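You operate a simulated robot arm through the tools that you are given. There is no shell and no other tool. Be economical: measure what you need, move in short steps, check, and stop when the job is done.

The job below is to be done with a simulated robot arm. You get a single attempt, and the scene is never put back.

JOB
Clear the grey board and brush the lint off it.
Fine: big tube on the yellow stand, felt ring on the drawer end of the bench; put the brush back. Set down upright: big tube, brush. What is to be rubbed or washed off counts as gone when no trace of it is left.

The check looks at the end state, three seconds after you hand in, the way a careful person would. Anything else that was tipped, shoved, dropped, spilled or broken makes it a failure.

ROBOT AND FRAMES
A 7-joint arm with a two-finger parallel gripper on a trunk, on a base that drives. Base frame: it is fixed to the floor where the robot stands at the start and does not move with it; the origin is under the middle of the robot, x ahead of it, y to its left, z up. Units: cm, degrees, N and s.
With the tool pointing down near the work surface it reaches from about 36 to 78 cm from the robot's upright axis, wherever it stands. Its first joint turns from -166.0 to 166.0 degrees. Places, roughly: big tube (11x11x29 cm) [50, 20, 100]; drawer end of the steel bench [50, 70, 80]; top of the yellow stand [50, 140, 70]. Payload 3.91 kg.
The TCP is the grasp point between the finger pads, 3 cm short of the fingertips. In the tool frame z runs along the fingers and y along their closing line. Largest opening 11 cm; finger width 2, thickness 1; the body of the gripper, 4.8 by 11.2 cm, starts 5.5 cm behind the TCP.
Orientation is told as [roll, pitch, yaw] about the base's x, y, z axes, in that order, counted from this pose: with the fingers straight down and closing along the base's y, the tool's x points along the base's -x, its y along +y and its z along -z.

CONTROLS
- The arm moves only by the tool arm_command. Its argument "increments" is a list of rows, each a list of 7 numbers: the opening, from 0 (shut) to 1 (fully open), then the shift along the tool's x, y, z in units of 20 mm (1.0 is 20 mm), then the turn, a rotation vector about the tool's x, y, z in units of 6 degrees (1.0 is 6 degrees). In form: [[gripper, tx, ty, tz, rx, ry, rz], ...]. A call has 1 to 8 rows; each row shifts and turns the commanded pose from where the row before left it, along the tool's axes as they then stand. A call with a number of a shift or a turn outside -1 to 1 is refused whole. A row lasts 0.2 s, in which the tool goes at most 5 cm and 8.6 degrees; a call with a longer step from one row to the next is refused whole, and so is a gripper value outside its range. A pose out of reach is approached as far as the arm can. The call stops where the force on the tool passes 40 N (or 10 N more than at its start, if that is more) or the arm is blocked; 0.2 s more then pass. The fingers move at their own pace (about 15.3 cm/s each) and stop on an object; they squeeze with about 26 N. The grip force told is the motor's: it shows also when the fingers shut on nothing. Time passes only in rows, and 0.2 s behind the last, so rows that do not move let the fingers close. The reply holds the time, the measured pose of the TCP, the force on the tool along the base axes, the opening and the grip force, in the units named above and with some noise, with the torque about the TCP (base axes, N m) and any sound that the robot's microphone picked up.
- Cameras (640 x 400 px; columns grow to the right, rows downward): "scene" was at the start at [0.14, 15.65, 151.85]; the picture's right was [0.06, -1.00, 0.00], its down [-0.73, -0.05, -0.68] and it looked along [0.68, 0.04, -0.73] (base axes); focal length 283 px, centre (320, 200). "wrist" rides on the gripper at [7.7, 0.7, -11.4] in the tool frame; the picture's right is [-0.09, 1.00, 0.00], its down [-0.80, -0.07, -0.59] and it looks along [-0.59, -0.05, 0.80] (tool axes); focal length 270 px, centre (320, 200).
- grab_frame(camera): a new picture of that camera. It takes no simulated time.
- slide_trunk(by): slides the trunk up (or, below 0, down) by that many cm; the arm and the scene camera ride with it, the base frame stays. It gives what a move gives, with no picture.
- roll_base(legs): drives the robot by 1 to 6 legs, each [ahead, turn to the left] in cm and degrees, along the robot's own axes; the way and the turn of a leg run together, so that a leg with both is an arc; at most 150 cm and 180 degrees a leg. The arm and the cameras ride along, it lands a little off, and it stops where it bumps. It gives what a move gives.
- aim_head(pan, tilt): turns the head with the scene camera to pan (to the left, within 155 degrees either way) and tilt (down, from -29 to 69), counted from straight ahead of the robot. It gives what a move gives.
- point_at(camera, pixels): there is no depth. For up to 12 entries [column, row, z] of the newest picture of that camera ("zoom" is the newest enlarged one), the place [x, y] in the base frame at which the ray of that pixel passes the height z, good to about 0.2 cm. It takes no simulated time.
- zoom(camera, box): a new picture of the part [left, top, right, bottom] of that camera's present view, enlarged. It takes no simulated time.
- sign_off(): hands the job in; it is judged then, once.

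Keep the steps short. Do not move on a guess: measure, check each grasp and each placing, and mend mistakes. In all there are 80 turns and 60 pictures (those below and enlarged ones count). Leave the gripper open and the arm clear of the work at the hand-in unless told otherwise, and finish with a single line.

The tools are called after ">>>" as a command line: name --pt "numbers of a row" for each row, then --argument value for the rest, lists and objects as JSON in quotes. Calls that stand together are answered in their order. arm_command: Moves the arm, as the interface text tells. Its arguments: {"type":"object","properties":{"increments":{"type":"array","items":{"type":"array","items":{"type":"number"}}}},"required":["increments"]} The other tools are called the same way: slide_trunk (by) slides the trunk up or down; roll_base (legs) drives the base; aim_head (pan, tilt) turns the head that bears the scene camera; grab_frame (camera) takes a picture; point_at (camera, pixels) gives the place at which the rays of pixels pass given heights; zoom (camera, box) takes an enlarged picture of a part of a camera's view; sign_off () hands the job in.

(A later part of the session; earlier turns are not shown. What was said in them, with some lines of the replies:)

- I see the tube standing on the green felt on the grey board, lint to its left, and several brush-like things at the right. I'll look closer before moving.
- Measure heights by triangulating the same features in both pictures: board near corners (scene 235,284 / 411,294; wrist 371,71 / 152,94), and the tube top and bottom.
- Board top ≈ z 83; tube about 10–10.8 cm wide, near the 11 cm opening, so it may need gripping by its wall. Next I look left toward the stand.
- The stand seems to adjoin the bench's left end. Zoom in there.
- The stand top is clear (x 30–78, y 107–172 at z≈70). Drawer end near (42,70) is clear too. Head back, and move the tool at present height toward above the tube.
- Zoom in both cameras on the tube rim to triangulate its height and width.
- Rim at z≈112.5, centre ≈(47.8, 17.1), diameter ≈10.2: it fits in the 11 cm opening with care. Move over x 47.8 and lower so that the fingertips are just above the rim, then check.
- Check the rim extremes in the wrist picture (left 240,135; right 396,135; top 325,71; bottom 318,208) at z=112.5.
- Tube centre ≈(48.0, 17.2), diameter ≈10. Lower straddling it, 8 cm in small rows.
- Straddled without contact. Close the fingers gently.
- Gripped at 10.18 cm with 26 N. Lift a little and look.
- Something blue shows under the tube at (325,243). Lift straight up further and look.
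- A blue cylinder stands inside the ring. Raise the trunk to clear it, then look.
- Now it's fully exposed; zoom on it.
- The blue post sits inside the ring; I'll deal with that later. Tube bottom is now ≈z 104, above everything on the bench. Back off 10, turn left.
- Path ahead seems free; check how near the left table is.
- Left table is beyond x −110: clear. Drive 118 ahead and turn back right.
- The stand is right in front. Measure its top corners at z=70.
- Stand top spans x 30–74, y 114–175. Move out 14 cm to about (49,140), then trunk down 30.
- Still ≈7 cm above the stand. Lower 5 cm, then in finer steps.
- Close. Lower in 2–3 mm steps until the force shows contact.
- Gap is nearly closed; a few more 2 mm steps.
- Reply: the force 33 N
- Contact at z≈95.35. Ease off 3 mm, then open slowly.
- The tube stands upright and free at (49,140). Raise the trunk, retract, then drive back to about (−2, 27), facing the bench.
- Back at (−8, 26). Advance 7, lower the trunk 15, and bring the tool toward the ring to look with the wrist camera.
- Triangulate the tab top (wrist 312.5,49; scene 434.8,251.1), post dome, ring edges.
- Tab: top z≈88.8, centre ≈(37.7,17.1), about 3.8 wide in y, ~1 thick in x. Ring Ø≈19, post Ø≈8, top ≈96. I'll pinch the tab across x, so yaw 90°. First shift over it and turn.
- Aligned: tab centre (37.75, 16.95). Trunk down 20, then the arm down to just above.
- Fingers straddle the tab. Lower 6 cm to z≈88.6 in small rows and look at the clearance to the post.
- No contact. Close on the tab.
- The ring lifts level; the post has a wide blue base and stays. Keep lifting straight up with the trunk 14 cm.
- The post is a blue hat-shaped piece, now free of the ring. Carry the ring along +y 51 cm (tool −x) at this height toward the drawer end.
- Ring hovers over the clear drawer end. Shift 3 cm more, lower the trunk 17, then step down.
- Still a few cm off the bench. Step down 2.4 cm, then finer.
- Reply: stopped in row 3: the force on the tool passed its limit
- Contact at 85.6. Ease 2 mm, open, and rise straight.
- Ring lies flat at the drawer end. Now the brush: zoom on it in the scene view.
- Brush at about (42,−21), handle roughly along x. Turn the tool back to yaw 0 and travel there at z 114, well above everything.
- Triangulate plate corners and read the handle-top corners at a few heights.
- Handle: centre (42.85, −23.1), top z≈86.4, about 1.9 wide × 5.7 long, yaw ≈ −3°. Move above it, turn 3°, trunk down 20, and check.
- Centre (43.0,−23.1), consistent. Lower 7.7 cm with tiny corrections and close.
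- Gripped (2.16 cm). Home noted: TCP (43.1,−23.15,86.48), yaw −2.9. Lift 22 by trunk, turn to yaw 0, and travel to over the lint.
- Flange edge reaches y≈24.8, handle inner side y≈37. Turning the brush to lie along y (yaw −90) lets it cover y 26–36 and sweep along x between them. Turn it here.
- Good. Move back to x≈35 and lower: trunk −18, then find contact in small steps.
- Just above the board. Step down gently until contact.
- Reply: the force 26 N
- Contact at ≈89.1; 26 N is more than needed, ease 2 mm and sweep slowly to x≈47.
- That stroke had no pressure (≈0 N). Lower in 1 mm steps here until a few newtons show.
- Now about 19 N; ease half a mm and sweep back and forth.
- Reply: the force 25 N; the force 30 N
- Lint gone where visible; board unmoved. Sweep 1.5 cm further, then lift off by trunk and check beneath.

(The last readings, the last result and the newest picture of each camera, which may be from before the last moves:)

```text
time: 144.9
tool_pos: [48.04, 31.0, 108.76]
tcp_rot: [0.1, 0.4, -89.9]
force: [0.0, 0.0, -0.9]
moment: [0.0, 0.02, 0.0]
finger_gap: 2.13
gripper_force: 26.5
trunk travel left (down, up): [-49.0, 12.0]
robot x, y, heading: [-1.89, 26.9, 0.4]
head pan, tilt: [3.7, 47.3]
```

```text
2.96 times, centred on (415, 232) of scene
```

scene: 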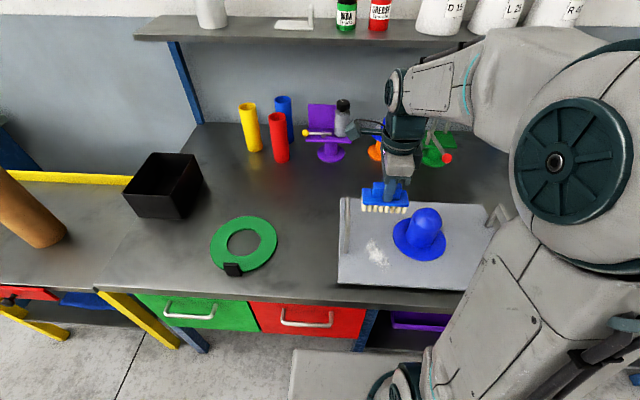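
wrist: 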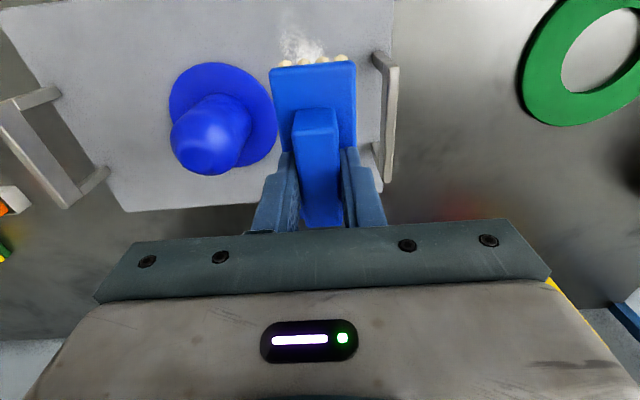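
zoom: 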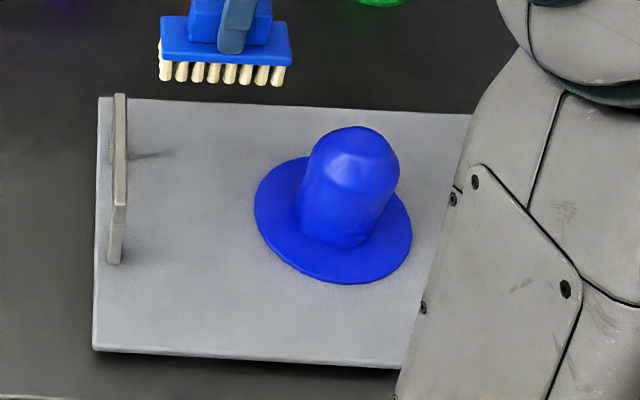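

All lint is gone. Return the brush: turn to yaw 0 and travel back to its home above (43.1,−23.15).

>>> arm_command --pt "0 0 0 0 0 0 -1" --pt "0 0 0 0 0 0 -1" --pt "0 0 0 0 0 0 -1" --pt "0 0 0 0 0 0 -1" --pt "0 0 0 0 0 0 -1" --pt "0 0 0 0 0 0 -1" --pt "0 0 0 0 0 0 -1" --pt "0 0 0 0 0 0 -1"

>>> arm_command --pt "0 0 0 0 0 0 -1" --pt "0 0 0 0 0 0 -1" --pt "0 0 0 0 0 0 -1" --pt "0 0 0 0 0 0 -1" --pt "0 0 0 0 0 0 -1" --pt "0 0 0 0 0 0 -1" --pt "0 0 0 0 0 0 -1" --pt "0 0 0 0 0 0 0"

>>> arm_command --pt "0 0.31 -1 0 0 0 0" --pt "0 0.31 -1 0 0 0 0" --pt "0 0.31 -1 0 0 0 0" --pt "0 0.31 -1 0 0 0 0" --pt "0 0.31 -1 0 0 0 0" --pt "0 0.31 -1 0 0 0 0" --pt "0 0.31 -1 0 0 0 0" --pt "0 0.31 -1 0 0 0 0"

>>> arm_command --pt "0 0 -1 0 0 0 0" --pt "0 0 -1 0 0 0 0" --pt "0 0 -1 0 0 0 0" --pt "0 0 -1 0 0 0 0" --pt "0 0 -1 0 0 0 0" --pt "0 0 -1 0 0 0 0" --pt "0 0 -1 0 0 0 0" --pt "0 0 -1 0 0 0 0"

>>> arm_command --pt "0 0 -1 0 0 0 0" --pt "0 0 -1 0 0 0 0" --pt "0 0 -1 0 0 0 0" --pt "0 0 -1 0 0 0 0" --pt "0 0 -1 0 0 0 0" --pt "0 0 -1 0 0 0 0" --pt "0 0 -1 0 0 0 0" --pt "0 0 -1 0 0 0 0"

>>> arm_command --pt "0 0 -1 0 0 0 0" --pt "0 0 -1 0 0 0 0" --pt "0 0 -1 0 0 0 0" --pt "0 0 0 0 0 0 0.5" --pt "0 0 0 0 0 0 0"

```text
time: 146.7
tool_pos: [47.96, 30.93, 108.9]
tcp_rot: [0.4, 0.1, -41.9]
force: [0.7, -0.1, -1.2]
moment: [0.0, -0.01, -0.01]
finger_gap: 2.16
gripper_force: 26.0
trunk travel left (down, up): [-49.0, 12.0]
robot x, y, heading: [-1.94, 26.48, 0.2]
head pan, tilt: [3.7, 47.3]
```

```text
time: 148.5
tool_pos: [48.01, 30.88, 108.76]
tcp_rot: [0.2, -0.3, 0.1]
force: [-1.3, -0.4, -0.8]
moment: [-0.03, 0.03, 0.01]
finger_gap: 2.16
gripper_force: 26.1
trunk travel left (down, up): [-49.0, 12.0]
robot x, y, heading: [-1.57, 26.67, 0.4]
head pan, tilt: [3.7, 47.3]
```

```text
time: 150.3
tool_pos: [43.11, 14.87, 108.57]
tcp_rot: [0.3, -0.2, 0.1]
force: [-0.8, 0.0, -0.9]
moment: [-0.03, 0.03, 0.0]
finger_gap: 2.17
gripper_force: 26.8
trunk travel left (down, up): [-49.0, 12.0]
robot x, y, heading: [-1.65, 26.48, 0.8]
head pan, tilt: [3.7, 47.3]
```

```text
time: 152.1
tool_pos: [43.07, -1.24, 108.78]
tcp_rot: [0.3, -0.1, -0.1]
force: [-0.4, 0.3, -0.3]
moment: [0.0, -0.02, -0.01]
finger_gap: 2.16
gripper_force: 25.5
trunk travel left (down, up): [-49.0, 12.0]
robot x, y, heading: [-1.71, 26.39, 0.6]
head pan, tilt: [3.7, 47.3]
```

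```text
time: 153.9
tool_pos: [43.25, -17.15, 108.35]
tcp_rot: [0.3, -0.3, 0.0]
force: [0.0, -0.4, -1.3]
moment: [-0.03, 0.03, 0.03]
finger_gap: 2.15
gripper_force: 26.1
trunk travel left (down, up): [-49.0, 12.0]
robot x, y, heading: [-1.58, 26.84, 0.5]
head pan, tilt: [3.7, 47.3]
```

```text
time: 155.1
tool_pos: [42.92, -23.11, 108.36]
tcp_rot: [0.4, -0.2, -3.0]
force: [0.3, 0.1, -1.1]
moment: [-0.02, 0.01, 0.0]
finger_gap: 2.15
gripper_force: 25.7
trunk travel left (down, up): [-49.0, 12.0]
robot x, y, heading: [-2.03, 26.67, 0.4]
head pan, tilt: [3.7, 47.3]
```

Over home. Trunk down 20.5 (TCP ≈88), then step down to contact.

>>> slide_trunk --by -20.5

>>> arm_command --pt "0 0 0 0.2 0 0 0" --pt "0 0 0 0.2 0 0 0" --pt "0 0 0 0.15 0 0 0" --pt "0 0 0 0 0 0 0"

>>> arm_command --pt "0 0 0 0.07 0 0 0" --pt "0 0 0 0.07 0 0 0" --pt "0 0 0 0 0 0 0"

```text
time: 157.3
tool_pos: [42.86, -23.08, 87.95]
tcp_rot: [0.4, -0.2, -2.9]
force: [-0.2, -0.2, 0.1]
moment: [0.02, 0.05, -0.01]
finger_gap: 2.16
gripper_force: 25.5
trunk travel left (down, up): [-28.5, 32.5]
robot x, y, heading: [-1.64, 26.5, 0.6]
head pan, tilt: [3.7, 47.3]
```

```text
time: 158.3
tool_pos: [42.95, -23.06, 86.75]
tcp_rot: [0.4, -0.2, -2.9]
force: [-0.7, 0.2, -0.9]
moment: [-0.04, -0.04, -0.01]
finger_gap: 2.17
gripper_force: 26.5
trunk travel left (down, up): [-28.5, 32.5]
robot x, y, heading: [-1.62, 26.49, 0.6]
head pan, tilt: [3.7, 47.3]
```

```text
time: 159.1
tool_pos: [43.05, -23.05, 86.61]
tcp_rot: [0.2, -0.2, -2.9]
force: [0.1, -0.1, -0.9]
moment: [0.0, 0.01, -0.02]
finger_gap: 2.16
gripper_force: 26.2
trunk travel left (down, up): [-28.5, 32.5]
robot x, y, heading: [-1.64, 26.72, 0.4]
head pan, tilt: [3.7, 47.3]
```

>>> arm_command --pt "0 0 0 0.05 0 0 0" --pt "0 0 0 0.05 0 0 0" --pt "0 0 0 0 0 0 0"

>>> arm_command --pt "0 0 0 0.05 0 0 0" --pt "0 0 0 0 0 0 0"

```text
time: 159.9
tool_pos: [42.98, -23.07, 86.31]
tcp_rot: [0.3, -0.1, -3.0]
force: [0.8, 0.5, -0.9]
moment: [0.04, -0.03, 0.02]
finger_gap: 2.15
gripper_force: 25.9
trunk travel left (down, up): [-28.5, 32.5]
robot x, y, heading: [-2.09, 26.81, 0.3]
head pan, tilt: [3.7, 47.3]
```

```text
time: 160.5
tool_pos: [42.94, -23.04, 86.36]
tcp_rot: [0.3, -0.2, -2.9]
force: [0.2, 0.5, -1.4]
moment: [-0.01, -0.01, -0.02]
finger_gap: 2.17
gripper_force: 26.0
trunk travel left (down, up): [-28.5, 32.5]
robot x, y, heading: [-1.07, 26.81, 0.6]
head pan, tilt: [3.7, 47.3]
```

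>>> arm_command --pt "0 0 0 0.05 0 0 0" --pt "0 0 0 0 0 0 0"

>>> arm_command --pt "0 0 0 0.05 0 0 0" --pt "0 0 0 0 0 0 0"

>>> arm_command --pt "0 0 0 0.04 0 0 0" --pt "0 0 0 0 0 0 0"

```text
time: 161.1
tool_pos: [43.03, -23.06, 86.23]
tcp_rot: [0.3, -0.2, -2.9]
force: [-0.7, 0.1, 2.3]
moment: [-0.06, 0.15, 0.0]
finger_gap: 2.18
gripper_force: 26.0
trunk travel left (down, up): [-28.5, 32.5]
robot x, y, heading: [-1.59, 26.8, 0.2]
head pan, tilt: [3.7, 47.3]
```

```text
time: 161.7
tool_pos: [42.98, -23.02, 86.21]
tcp_rot: [0.1, -0.2, -2.9]
force: [3.6, -2.0, 13.8]
moment: [-0.18, 0.55, 0.12]
finger_gap: 2.17
gripper_force: 26.1
trunk travel left (down, up): [-28.5, 32.5]
robot x, y, heading: [-1.8, 26.5, 0.4]
head pan, tilt: [3.7, 47.3]
```

```text
time: 162.3
tool_pos: [42.88, -22.92, 86.25]
tcp_rot: [0.1, -0.3, -2.8]
force: [4.5, -4.8, 23.0]
moment: [-0.17, 0.87, 0.2]
finger_gap: 2.18
gripper_force: 26.2
trunk travel left (down, up): [-28.5, 32.5]
robot x, y, heading: [-1.53, 26.47, 0.6]
head pan, tilt: [3.7, 47.3]
```

The brush is firmly on the bench. Ease 1.5 mm, open, and rise; then look.

>>> arm_command --pt "0 0 0 -0.07 0 0 0" --pt "0.25 0 0 0 0 0 0" --pt "0.4 0 0 0 0 0 0" --pt "0.5 0 0 0 0 0 0" --pt "0.5 0 0 -0.5 0 0 0" --pt "0.5 0 0 -1 0 0 0" --pt "0.5 0 0 -1 0 0 0" --pt "0.5 0 0 0 0 0 0"

>>> slide_trunk --by 23

>>> grab_frame --camera "wrist"

```text
time: 164.1
tool_pos: [42.92, -22.99, 91.2]
tcp_rot: [0.3, -0.3, -2.8]
force: [0.2, 0.4, -0.3]
moment: [0.0, -0.01, 0.0]
finger_gap: 5.5
gripper_force: 0.1
trunk travel left (down, up): [-28.5, 32.5]
robot x, y, heading: [-1.73, 27.02, 0.6]
head pan, tilt: [3.7, 47.3]
```

```text
time: 166.6
tool_pos: [43.06, -23.05, 114.29]
tcp_rot: [0.3, -0.1, -2.9]
force: [-0.1, 0.6, 0.8]
moment: [0.01, 0.02, -0.03]
finger_gap: 5.54
gripper_force: 0.0
trunk travel left (down, up): [-51.5, 9.5]
robot x, y, heading: [-1.92, 26.67, 0.6]
head pan, tilt: [3.7, 47.3]
```

```text
5 pictures are left
```

wrist: 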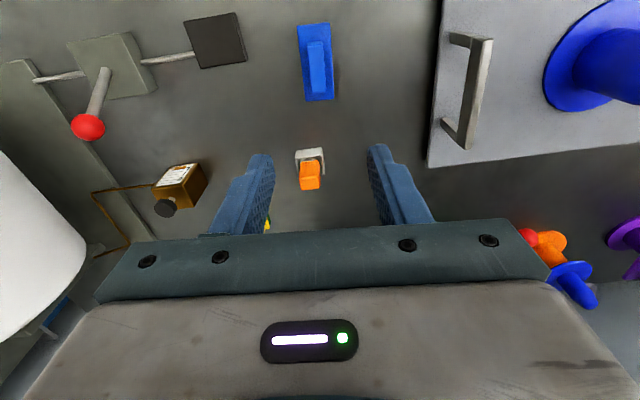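

Brush is upright at its place. Now check whether the blue hat-shaped piece on the board is loose (then it must be cleared as well). Travel above it with open fingers and view it.

>>> arm_command --pt "1 0 0 0 0 0 -0.5" --pt "1 -0.1 1 0 0 0 0" --pt "1 -0.1 1 0 0 0 0" --pt "1 -0.1 1 0 0 0 0" --pt "1 -0.1 1 0 0 0 0" --pt "1 -0.1 1 0 0 0 0" --pt "1 -0.1 1 0 0 0 0" --pt "1 -0.1 1 0 0 0 0"

>>> arm_command --pt "1 0 1 0 0 0 0" --pt "1 0 1 0 0 0 0" --pt "1 0 1 0 0 0 0" --pt "1 0 1 0 0 0 0" --pt "1 0 1 0 0 0 0" --pt "1 0 1 0 0 0 0" --pt "1 0 1 0 0 0 0" --pt "1 0 1 0 0 0 0"

>>> arm_command --pt "1 0 1 0 0 0 0" --pt "1 0 1 0 0 0 0" --pt "1 0 1 0 0 0 0" --pt "1 0 1 0 0 0 0" --pt "1 0 1 0 0 0 0" --pt "1 0 0 0 0 0 0"

>>> grab_frame --camera "wrist"

```text
time: 168.4
tool_pos: [44.22, -8.76, 114.35]
tcp_rot: [0.3, -0.2, 0.0]
force: [0.9, 0.4, -0.6]
moment: [-0.02, 0.03, -0.01]
finger_gap: 11.03
gripper_force: 0.0
trunk travel left (down, up): [-51.5, 9.5]
robot x, y, heading: [-1.96, 26.8, 0.5]
head pan, tilt: [3.7, 47.3]
```

```text
time: 170.2
tool_pos: [44.53, 7.06, 114.3]
tcp_rot: [0.3, -0.2, 0.1]
force: [0.0, -0.5, -0.5]
moment: [0.0, 0.0, -0.01]
finger_gap: 10.97
gripper_force: 0.1
trunk travel left (down, up): [-51.5, 9.5]
robot x, y, heading: [-2.07, 26.7, 0.6]
head pan, tilt: [3.7, 47.3]
```

```text
time: 171.6
tool_pos: [44.29, 17.04, 114.41]
tcp_rot: [0.3, -0.2, 0.0]
force: [0.0, -0.7, 0.7]
moment: [0.02, 0.02, 0.03]
finger_gap: 10.98
gripper_force: 0.1
trunk travel left (down, up): [-51.5, 9.5]
robot x, y, heading: [-1.73, 26.73, 0.3]
head pan, tilt: [3.7, 47.3]
```

```text
4 pictures are left
```

wrist: 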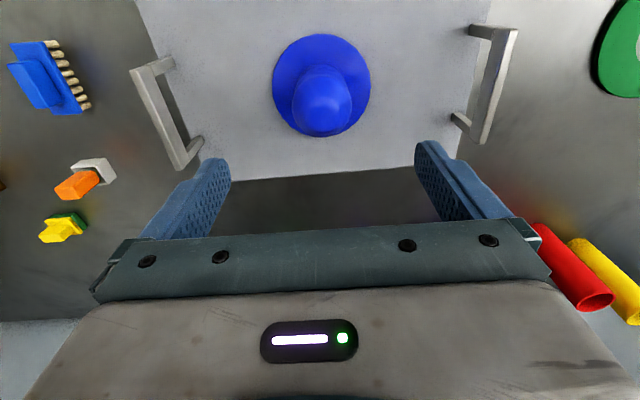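

The board around it is clean. Measure the crown: edges (293,100)/(352,100), brim (272,85)/(371,85), brim top/bottom rows 34/137.

>>> point_at --camera "wrist" --pixels '[[293, 100, 91], [352, 100, 91], [322, 118, 95], [272, 85, 83.5], [371, 85, 83.5], [321, 34, 83.5], [321, 137, 83.5]]'

```text
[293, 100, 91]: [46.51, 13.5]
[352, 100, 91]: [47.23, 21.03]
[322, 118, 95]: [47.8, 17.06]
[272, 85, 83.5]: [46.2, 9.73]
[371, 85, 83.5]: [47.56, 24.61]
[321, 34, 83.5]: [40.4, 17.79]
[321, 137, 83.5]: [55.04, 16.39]
```

Crown centre (47.7,17.15), Ø≈7.5. Move over it, lower straddling to z≈91.7 (fingertips 88.7) and close gently.

>>> arm_command --pt "1 -0.85 0.03 0 0 0 0" --pt "1 -0.85 0.03 0 0 0 0" --pt "1 0 0 0 0 0 0"

>>> slide_trunk --by -15

>>> arm_command --pt "1 0 0 0.6 0 0 0" --pt "1 0 0 0.6 0 0 0" --pt "1 0 0 0.6 0 0 0" --pt "1 0 0 0.6 0 0 0" --pt "1 0 0 0.5 0 0 0" --pt "1 0 0 0.5 0 0 0" --pt "1 0 0 0.4 0 0 0" --pt "1 0 0 0 0 0 0"

>>> zoom --camera "scene" --box '[340, 100, 520, 260]'

```text
time: 172.4
tool_pos: [47.71, 17.29, 114.55]
tcp_rot: [0.2, -0.2, 0.1]
force: [-0.1, -0.2, -0.7]
moment: [0.03, 0.0, 0.01]
finger_gap: 10.99
gripper_force: 0.0
trunk travel left (down, up): [-51.5, 9.5]
robot x, y, heading: [-1.44, 26.67, 0.7]
head pan, tilt: [3.7, 47.3]
```

```text
time: 174.1
tool_pos: [47.74, 17.21, 99.53]
tcp_rot: [0.3, -0.2, 0.1]
force: [0.5, 0.1, -0.1]
moment: [-0.01, -0.01, -0.01]
finger_gap: 11.02
gripper_force: 0.1
trunk travel left (down, up): [-36.5, 24.5]
robot x, y, heading: [-1.81, 26.63, 0.5]
head pan, tilt: [3.7, 47.3]
```

```text
time: 175.9
tool_pos: [47.86, 17.23, 91.69]
tcp_rot: [0.3, -0.2, 0.2]
force: [-0.9, 0.0, 1.6]
moment: [-0.03, 0.01, 0.01]
finger_gap: 11.03
gripper_force: 0.0
trunk travel left (down, up): [-36.5, 24.5]
robot x, y, heading: [-1.9, 26.59, 0.6]
head pan, tilt: [3.7, 47.3]
```

```text
2.50 times, centred on (430, 180) of scene
```

zoom: 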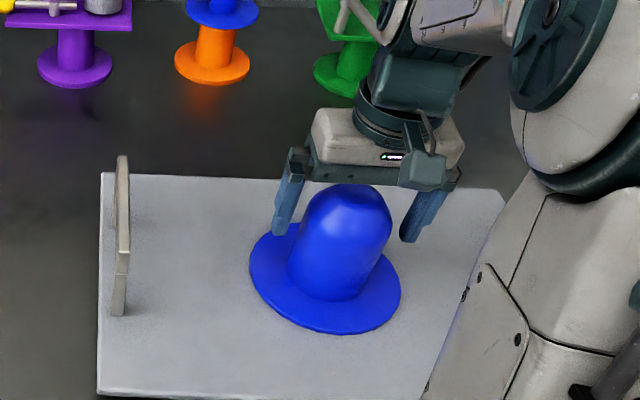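

Straddled. Close slowly, then lift only 3 mm and read the force.

>>> arm_command --pt "0.9 0 0 0 0 0 0" --pt "0.8 0 0 0 0 0 0" --pt "0.7 0 0 0 0 0 0" --pt "0.6 0 0 0 0 0 0" --pt "0.5 0 0 0 0 0 0" --pt "0.5 0 0 0 0 0 0"

>>> arm_command --pt "0.4 0 0 -0.05 0 0 0" --pt "0.4 0 0 -0.05 0 0 0" --pt "0.4 0 0 -0.05 0 0 0" --pt "0.4 0 0 0 0 0 0"

```text
time: 177.3
tool_pos: [47.79, 17.14, 91.79]
tcp_rot: [0.3, -0.2, 0.2]
force: [-1.1, -0.6, -0.3]
moment: [-0.26, -0.03, -0.06]
finger_gap: 7.75
gripper_force: 25.9
trunk travel left (down, up): [-36.5, 24.5]
robot x, y, heading: [-2.03, 26.84, 0.3]
head pan, tilt: [3.7, 47.3]
```

```text
time: 178.3
tool_pos: [47.8, 17.11, 92.24]
tcp_rot: [0.3, -0.3, 0.2]
force: [0.5, -0.1, -7.0]
moment: [0.03, -0.01, -0.02]
finger_gap: 7.76
gripper_force: 25.8
trunk travel left (down, up): [-36.5, 24.5]
robot x, y, heading: [-1.91, 26.39, 0.4]
head pan, tilt: [3.7, 47.3]
```

Force −7 N: it may be loose with that weight. Lift 6 mm more: constant force means it's free.

>>> arm_command --pt "0.4 0 0 -0.1 0 0 0" --pt "0.4 0 0 -0.1 0 0 0" --pt "0.4 0 0 -0.1 0 0 0" --pt "0.4 0 0 0 0 0 0"

>>> zoom --camera "scene" --box '[340, 140, 500, 270]'

```text
time: 179.3
tool_pos: [47.84, 17.16, 92.8]
tcp_rot: [0.3, -0.2, 0.1]
force: [-0.1, 0.9, -7.9]
moment: [-0.03, 0.04, 0.01]
finger_gap: 7.73
gripper_force: 25.8
trunk travel left (down, up): [-36.5, 24.5]
robot x, y, heading: [-1.7, 26.73, 0.4]
head pan, tilt: [3.7, 47.3]
```

```text
3.08 times, centred on (420, 205) of scene
```

zoom: 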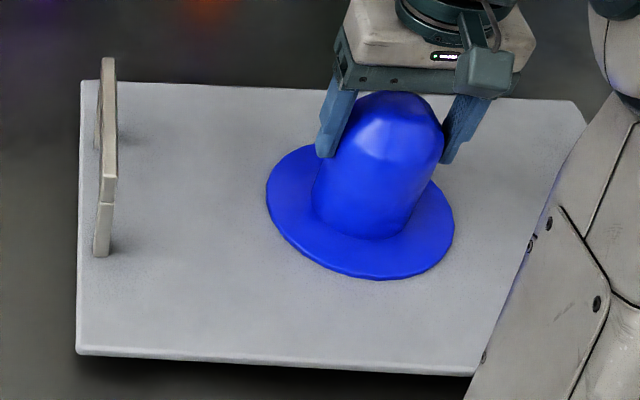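

The board's near-left corner went from row 258 to 254 and its shadow widened: the blue piece is fixed to the board, so the board rose ~9 mm with it. It's a fixture; set it straight back down and release.

>>> arm_command --pt "0.4 0 0 0.1 0 0 0" --pt "0.4 0 0 0.1 0 0 0" --pt "0.4 0 0 0.1 0 0 0" --pt "0.4 0 0 0.05 0 0 0" --pt "0.4 0 0 0.05 0 0 0" --pt "0.4 0 0 0 0 0 0"

>>> arm_command --pt "0.4 0 0 0.05 0 0 0" --pt "0.4 0 0 0 0 0 0"

```text
time: 180.7
tool_pos: [47.82, 17.26, 92.07]
tcp_rot: [0.3, -0.1, 0.1]
force: [1.0, -0.2, -6.6]
moment: [0.01, -0.02, -0.01]
finger_gap: 7.74
gripper_force: 26.1
trunk travel left (down, up): [-36.5, 24.5]
robot x, y, heading: [-1.66, 26.64, 0.3]
head pan, tilt: [3.7, 47.3]
```

```text
time: 181.3
tool_pos: [47.9, 17.18, 92.02]
tcp_rot: [0.3, -0.1, 0.1]
force: [-0.1, -0.4, -7.0]
moment: [0.01, 0.01, -0.01]
finger_gap: 7.76
gripper_force: 26.0
trunk travel left (down, up): [-36.5, 24.5]
robot x, y, heading: [-1.98, 26.54, 0.6]
head pan, tilt: [3.7, 47.3]
```

Still hanging; continue lowering by 1 mm steps.

>>> arm_command --pt "0.4 0 0 0.05 0 0 0" --pt "0.4 0 0 0 0 0 0"

>>> arm_command --pt "0.4 0 0 0.05 0 0 0" --pt "0.4 0 0 0 0 0 0"

>>> arm_command --pt "0.4 0 0 0.04 0 0 0" --pt "0.4 0 0 0 0 0 0"

```text
time: 181.9
tool_pos: [47.75, 17.14, 91.81]
tcp_rot: [0.4, -0.2, 0.1]
force: [-0.6, -0.6, -6.6]
moment: [-0.02, -0.04, 0.02]
finger_gap: 7.76
gripper_force: 26.0
trunk travel left (down, up): [-36.5, 24.5]
robot x, y, heading: [-1.78, 26.63, 0.6]
head pan, tilt: [3.7, 47.3]
```

```text
time: 182.5
tool_pos: [47.92, 17.3, 91.89]
tcp_rot: [0.2, -0.2, 0.2]
force: [0.4, -1.2, 1.1]
moment: [-0.82, 0.28, 0.31]
finger_gap: 7.77
gripper_force: 25.4
trunk travel left (down, up): [-36.5, 24.5]
robot x, y, heading: [-1.9, 26.46, 0.5]
head pan, tilt: [3.7, 47.3]
```

```text
time: 183.1
tool_pos: [47.99, 17.16, 91.8]
tcp_rot: [0.3, -0.3, 0.0]
force: [3.8, -1.2, 15.4]
moment: [-0.01, 0.26, 0.16]
finger_gap: 7.75
gripper_force: 25.9
trunk travel left (down, up): [-36.5, 24.5]
robot x, y, heading: [-1.51, 26.47, 0.7]
head pan, tilt: [3.7, 47.3]
```

The board rests fully again. Open slowly, rise straight by the arm and trunk, then take a look.

>>> arm_command --pt "0.4 0 0 -0.05 0 0 0" --pt "0.8 0 0 0 0 0 0" --pt "1 0 0 0 0 0 0" --pt "1 0 0 0 0 0 0" --pt "1 0 0 -0.5 0 0 0" --pt "1 0 0 -1 0 0 0" --pt "1 0 0 -1 0 0 0" --pt "1 0 0 -1 0 0 0"

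>>> slide_trunk --by 24

>>> grab_frame --camera "scene"

```text
time: 184.9
tool_pos: [47.94, 17.41, 99.2]
tcp_rot: [0.3, -0.1, 0.1]
force: [0.3, 0.2, -0.1]
moment: [0.01, -0.02, -0.01]
finger_gap: 11.0
gripper_force: 0.1
trunk travel left (down, up): [-36.5, 24.5]
robot x, y, heading: [-1.79, 26.68, 1.0]
head pan, tilt: [3.7, 47.3]
```

```text
time: 187.4
tool_pos: [47.9, 17.33, 123.13]
tcp_rot: [0.3, -0.2, 0.1]
force: [-0.7, -0.7, 0.4]
moment: [0.01, 0.01, 0.01]
finger_gap: 10.98
gripper_force: 0.1
trunk travel left (down, up): [-60.5, 0.5]
robot x, y, heading: [-1.9, 26.54, 0.5]
head pan, tilt: [3.7, 47.3]
```

```text
1 pictures are left
```

scene: 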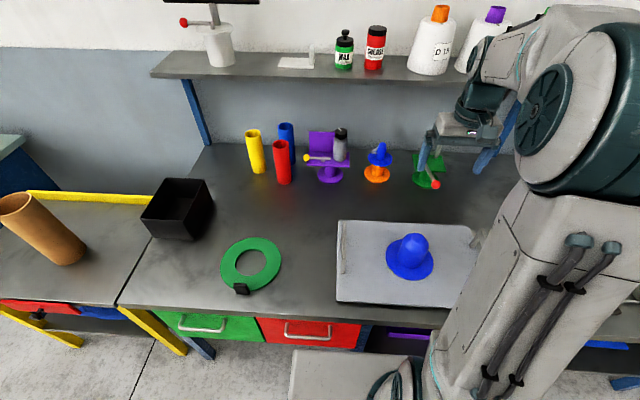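

Everything sits where it should; verify the board's corner position against the start (≈(32.8, 39.9) at z 82.5).

>>> point_at --camera "scene" --pixels '[[337, 301, 82.5], [338, 220, 82.5]]'

```text
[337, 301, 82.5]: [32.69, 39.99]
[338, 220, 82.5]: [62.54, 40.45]
```

The corner reads (32.7, 40.0), so the board is where it started. The gripper is open and the arm is clear, so I'm handing in.

>>> sign_off

```text
The job is handed in.
```

The board is clear and free of lint: the big tube is upright on the yellow stand, the felt ring is flat at the drawer end, and the brush is upright back in its place; the blue piece stays because it is fixed to the board, which I lifted about 9 mm while testing it and set back where it was.
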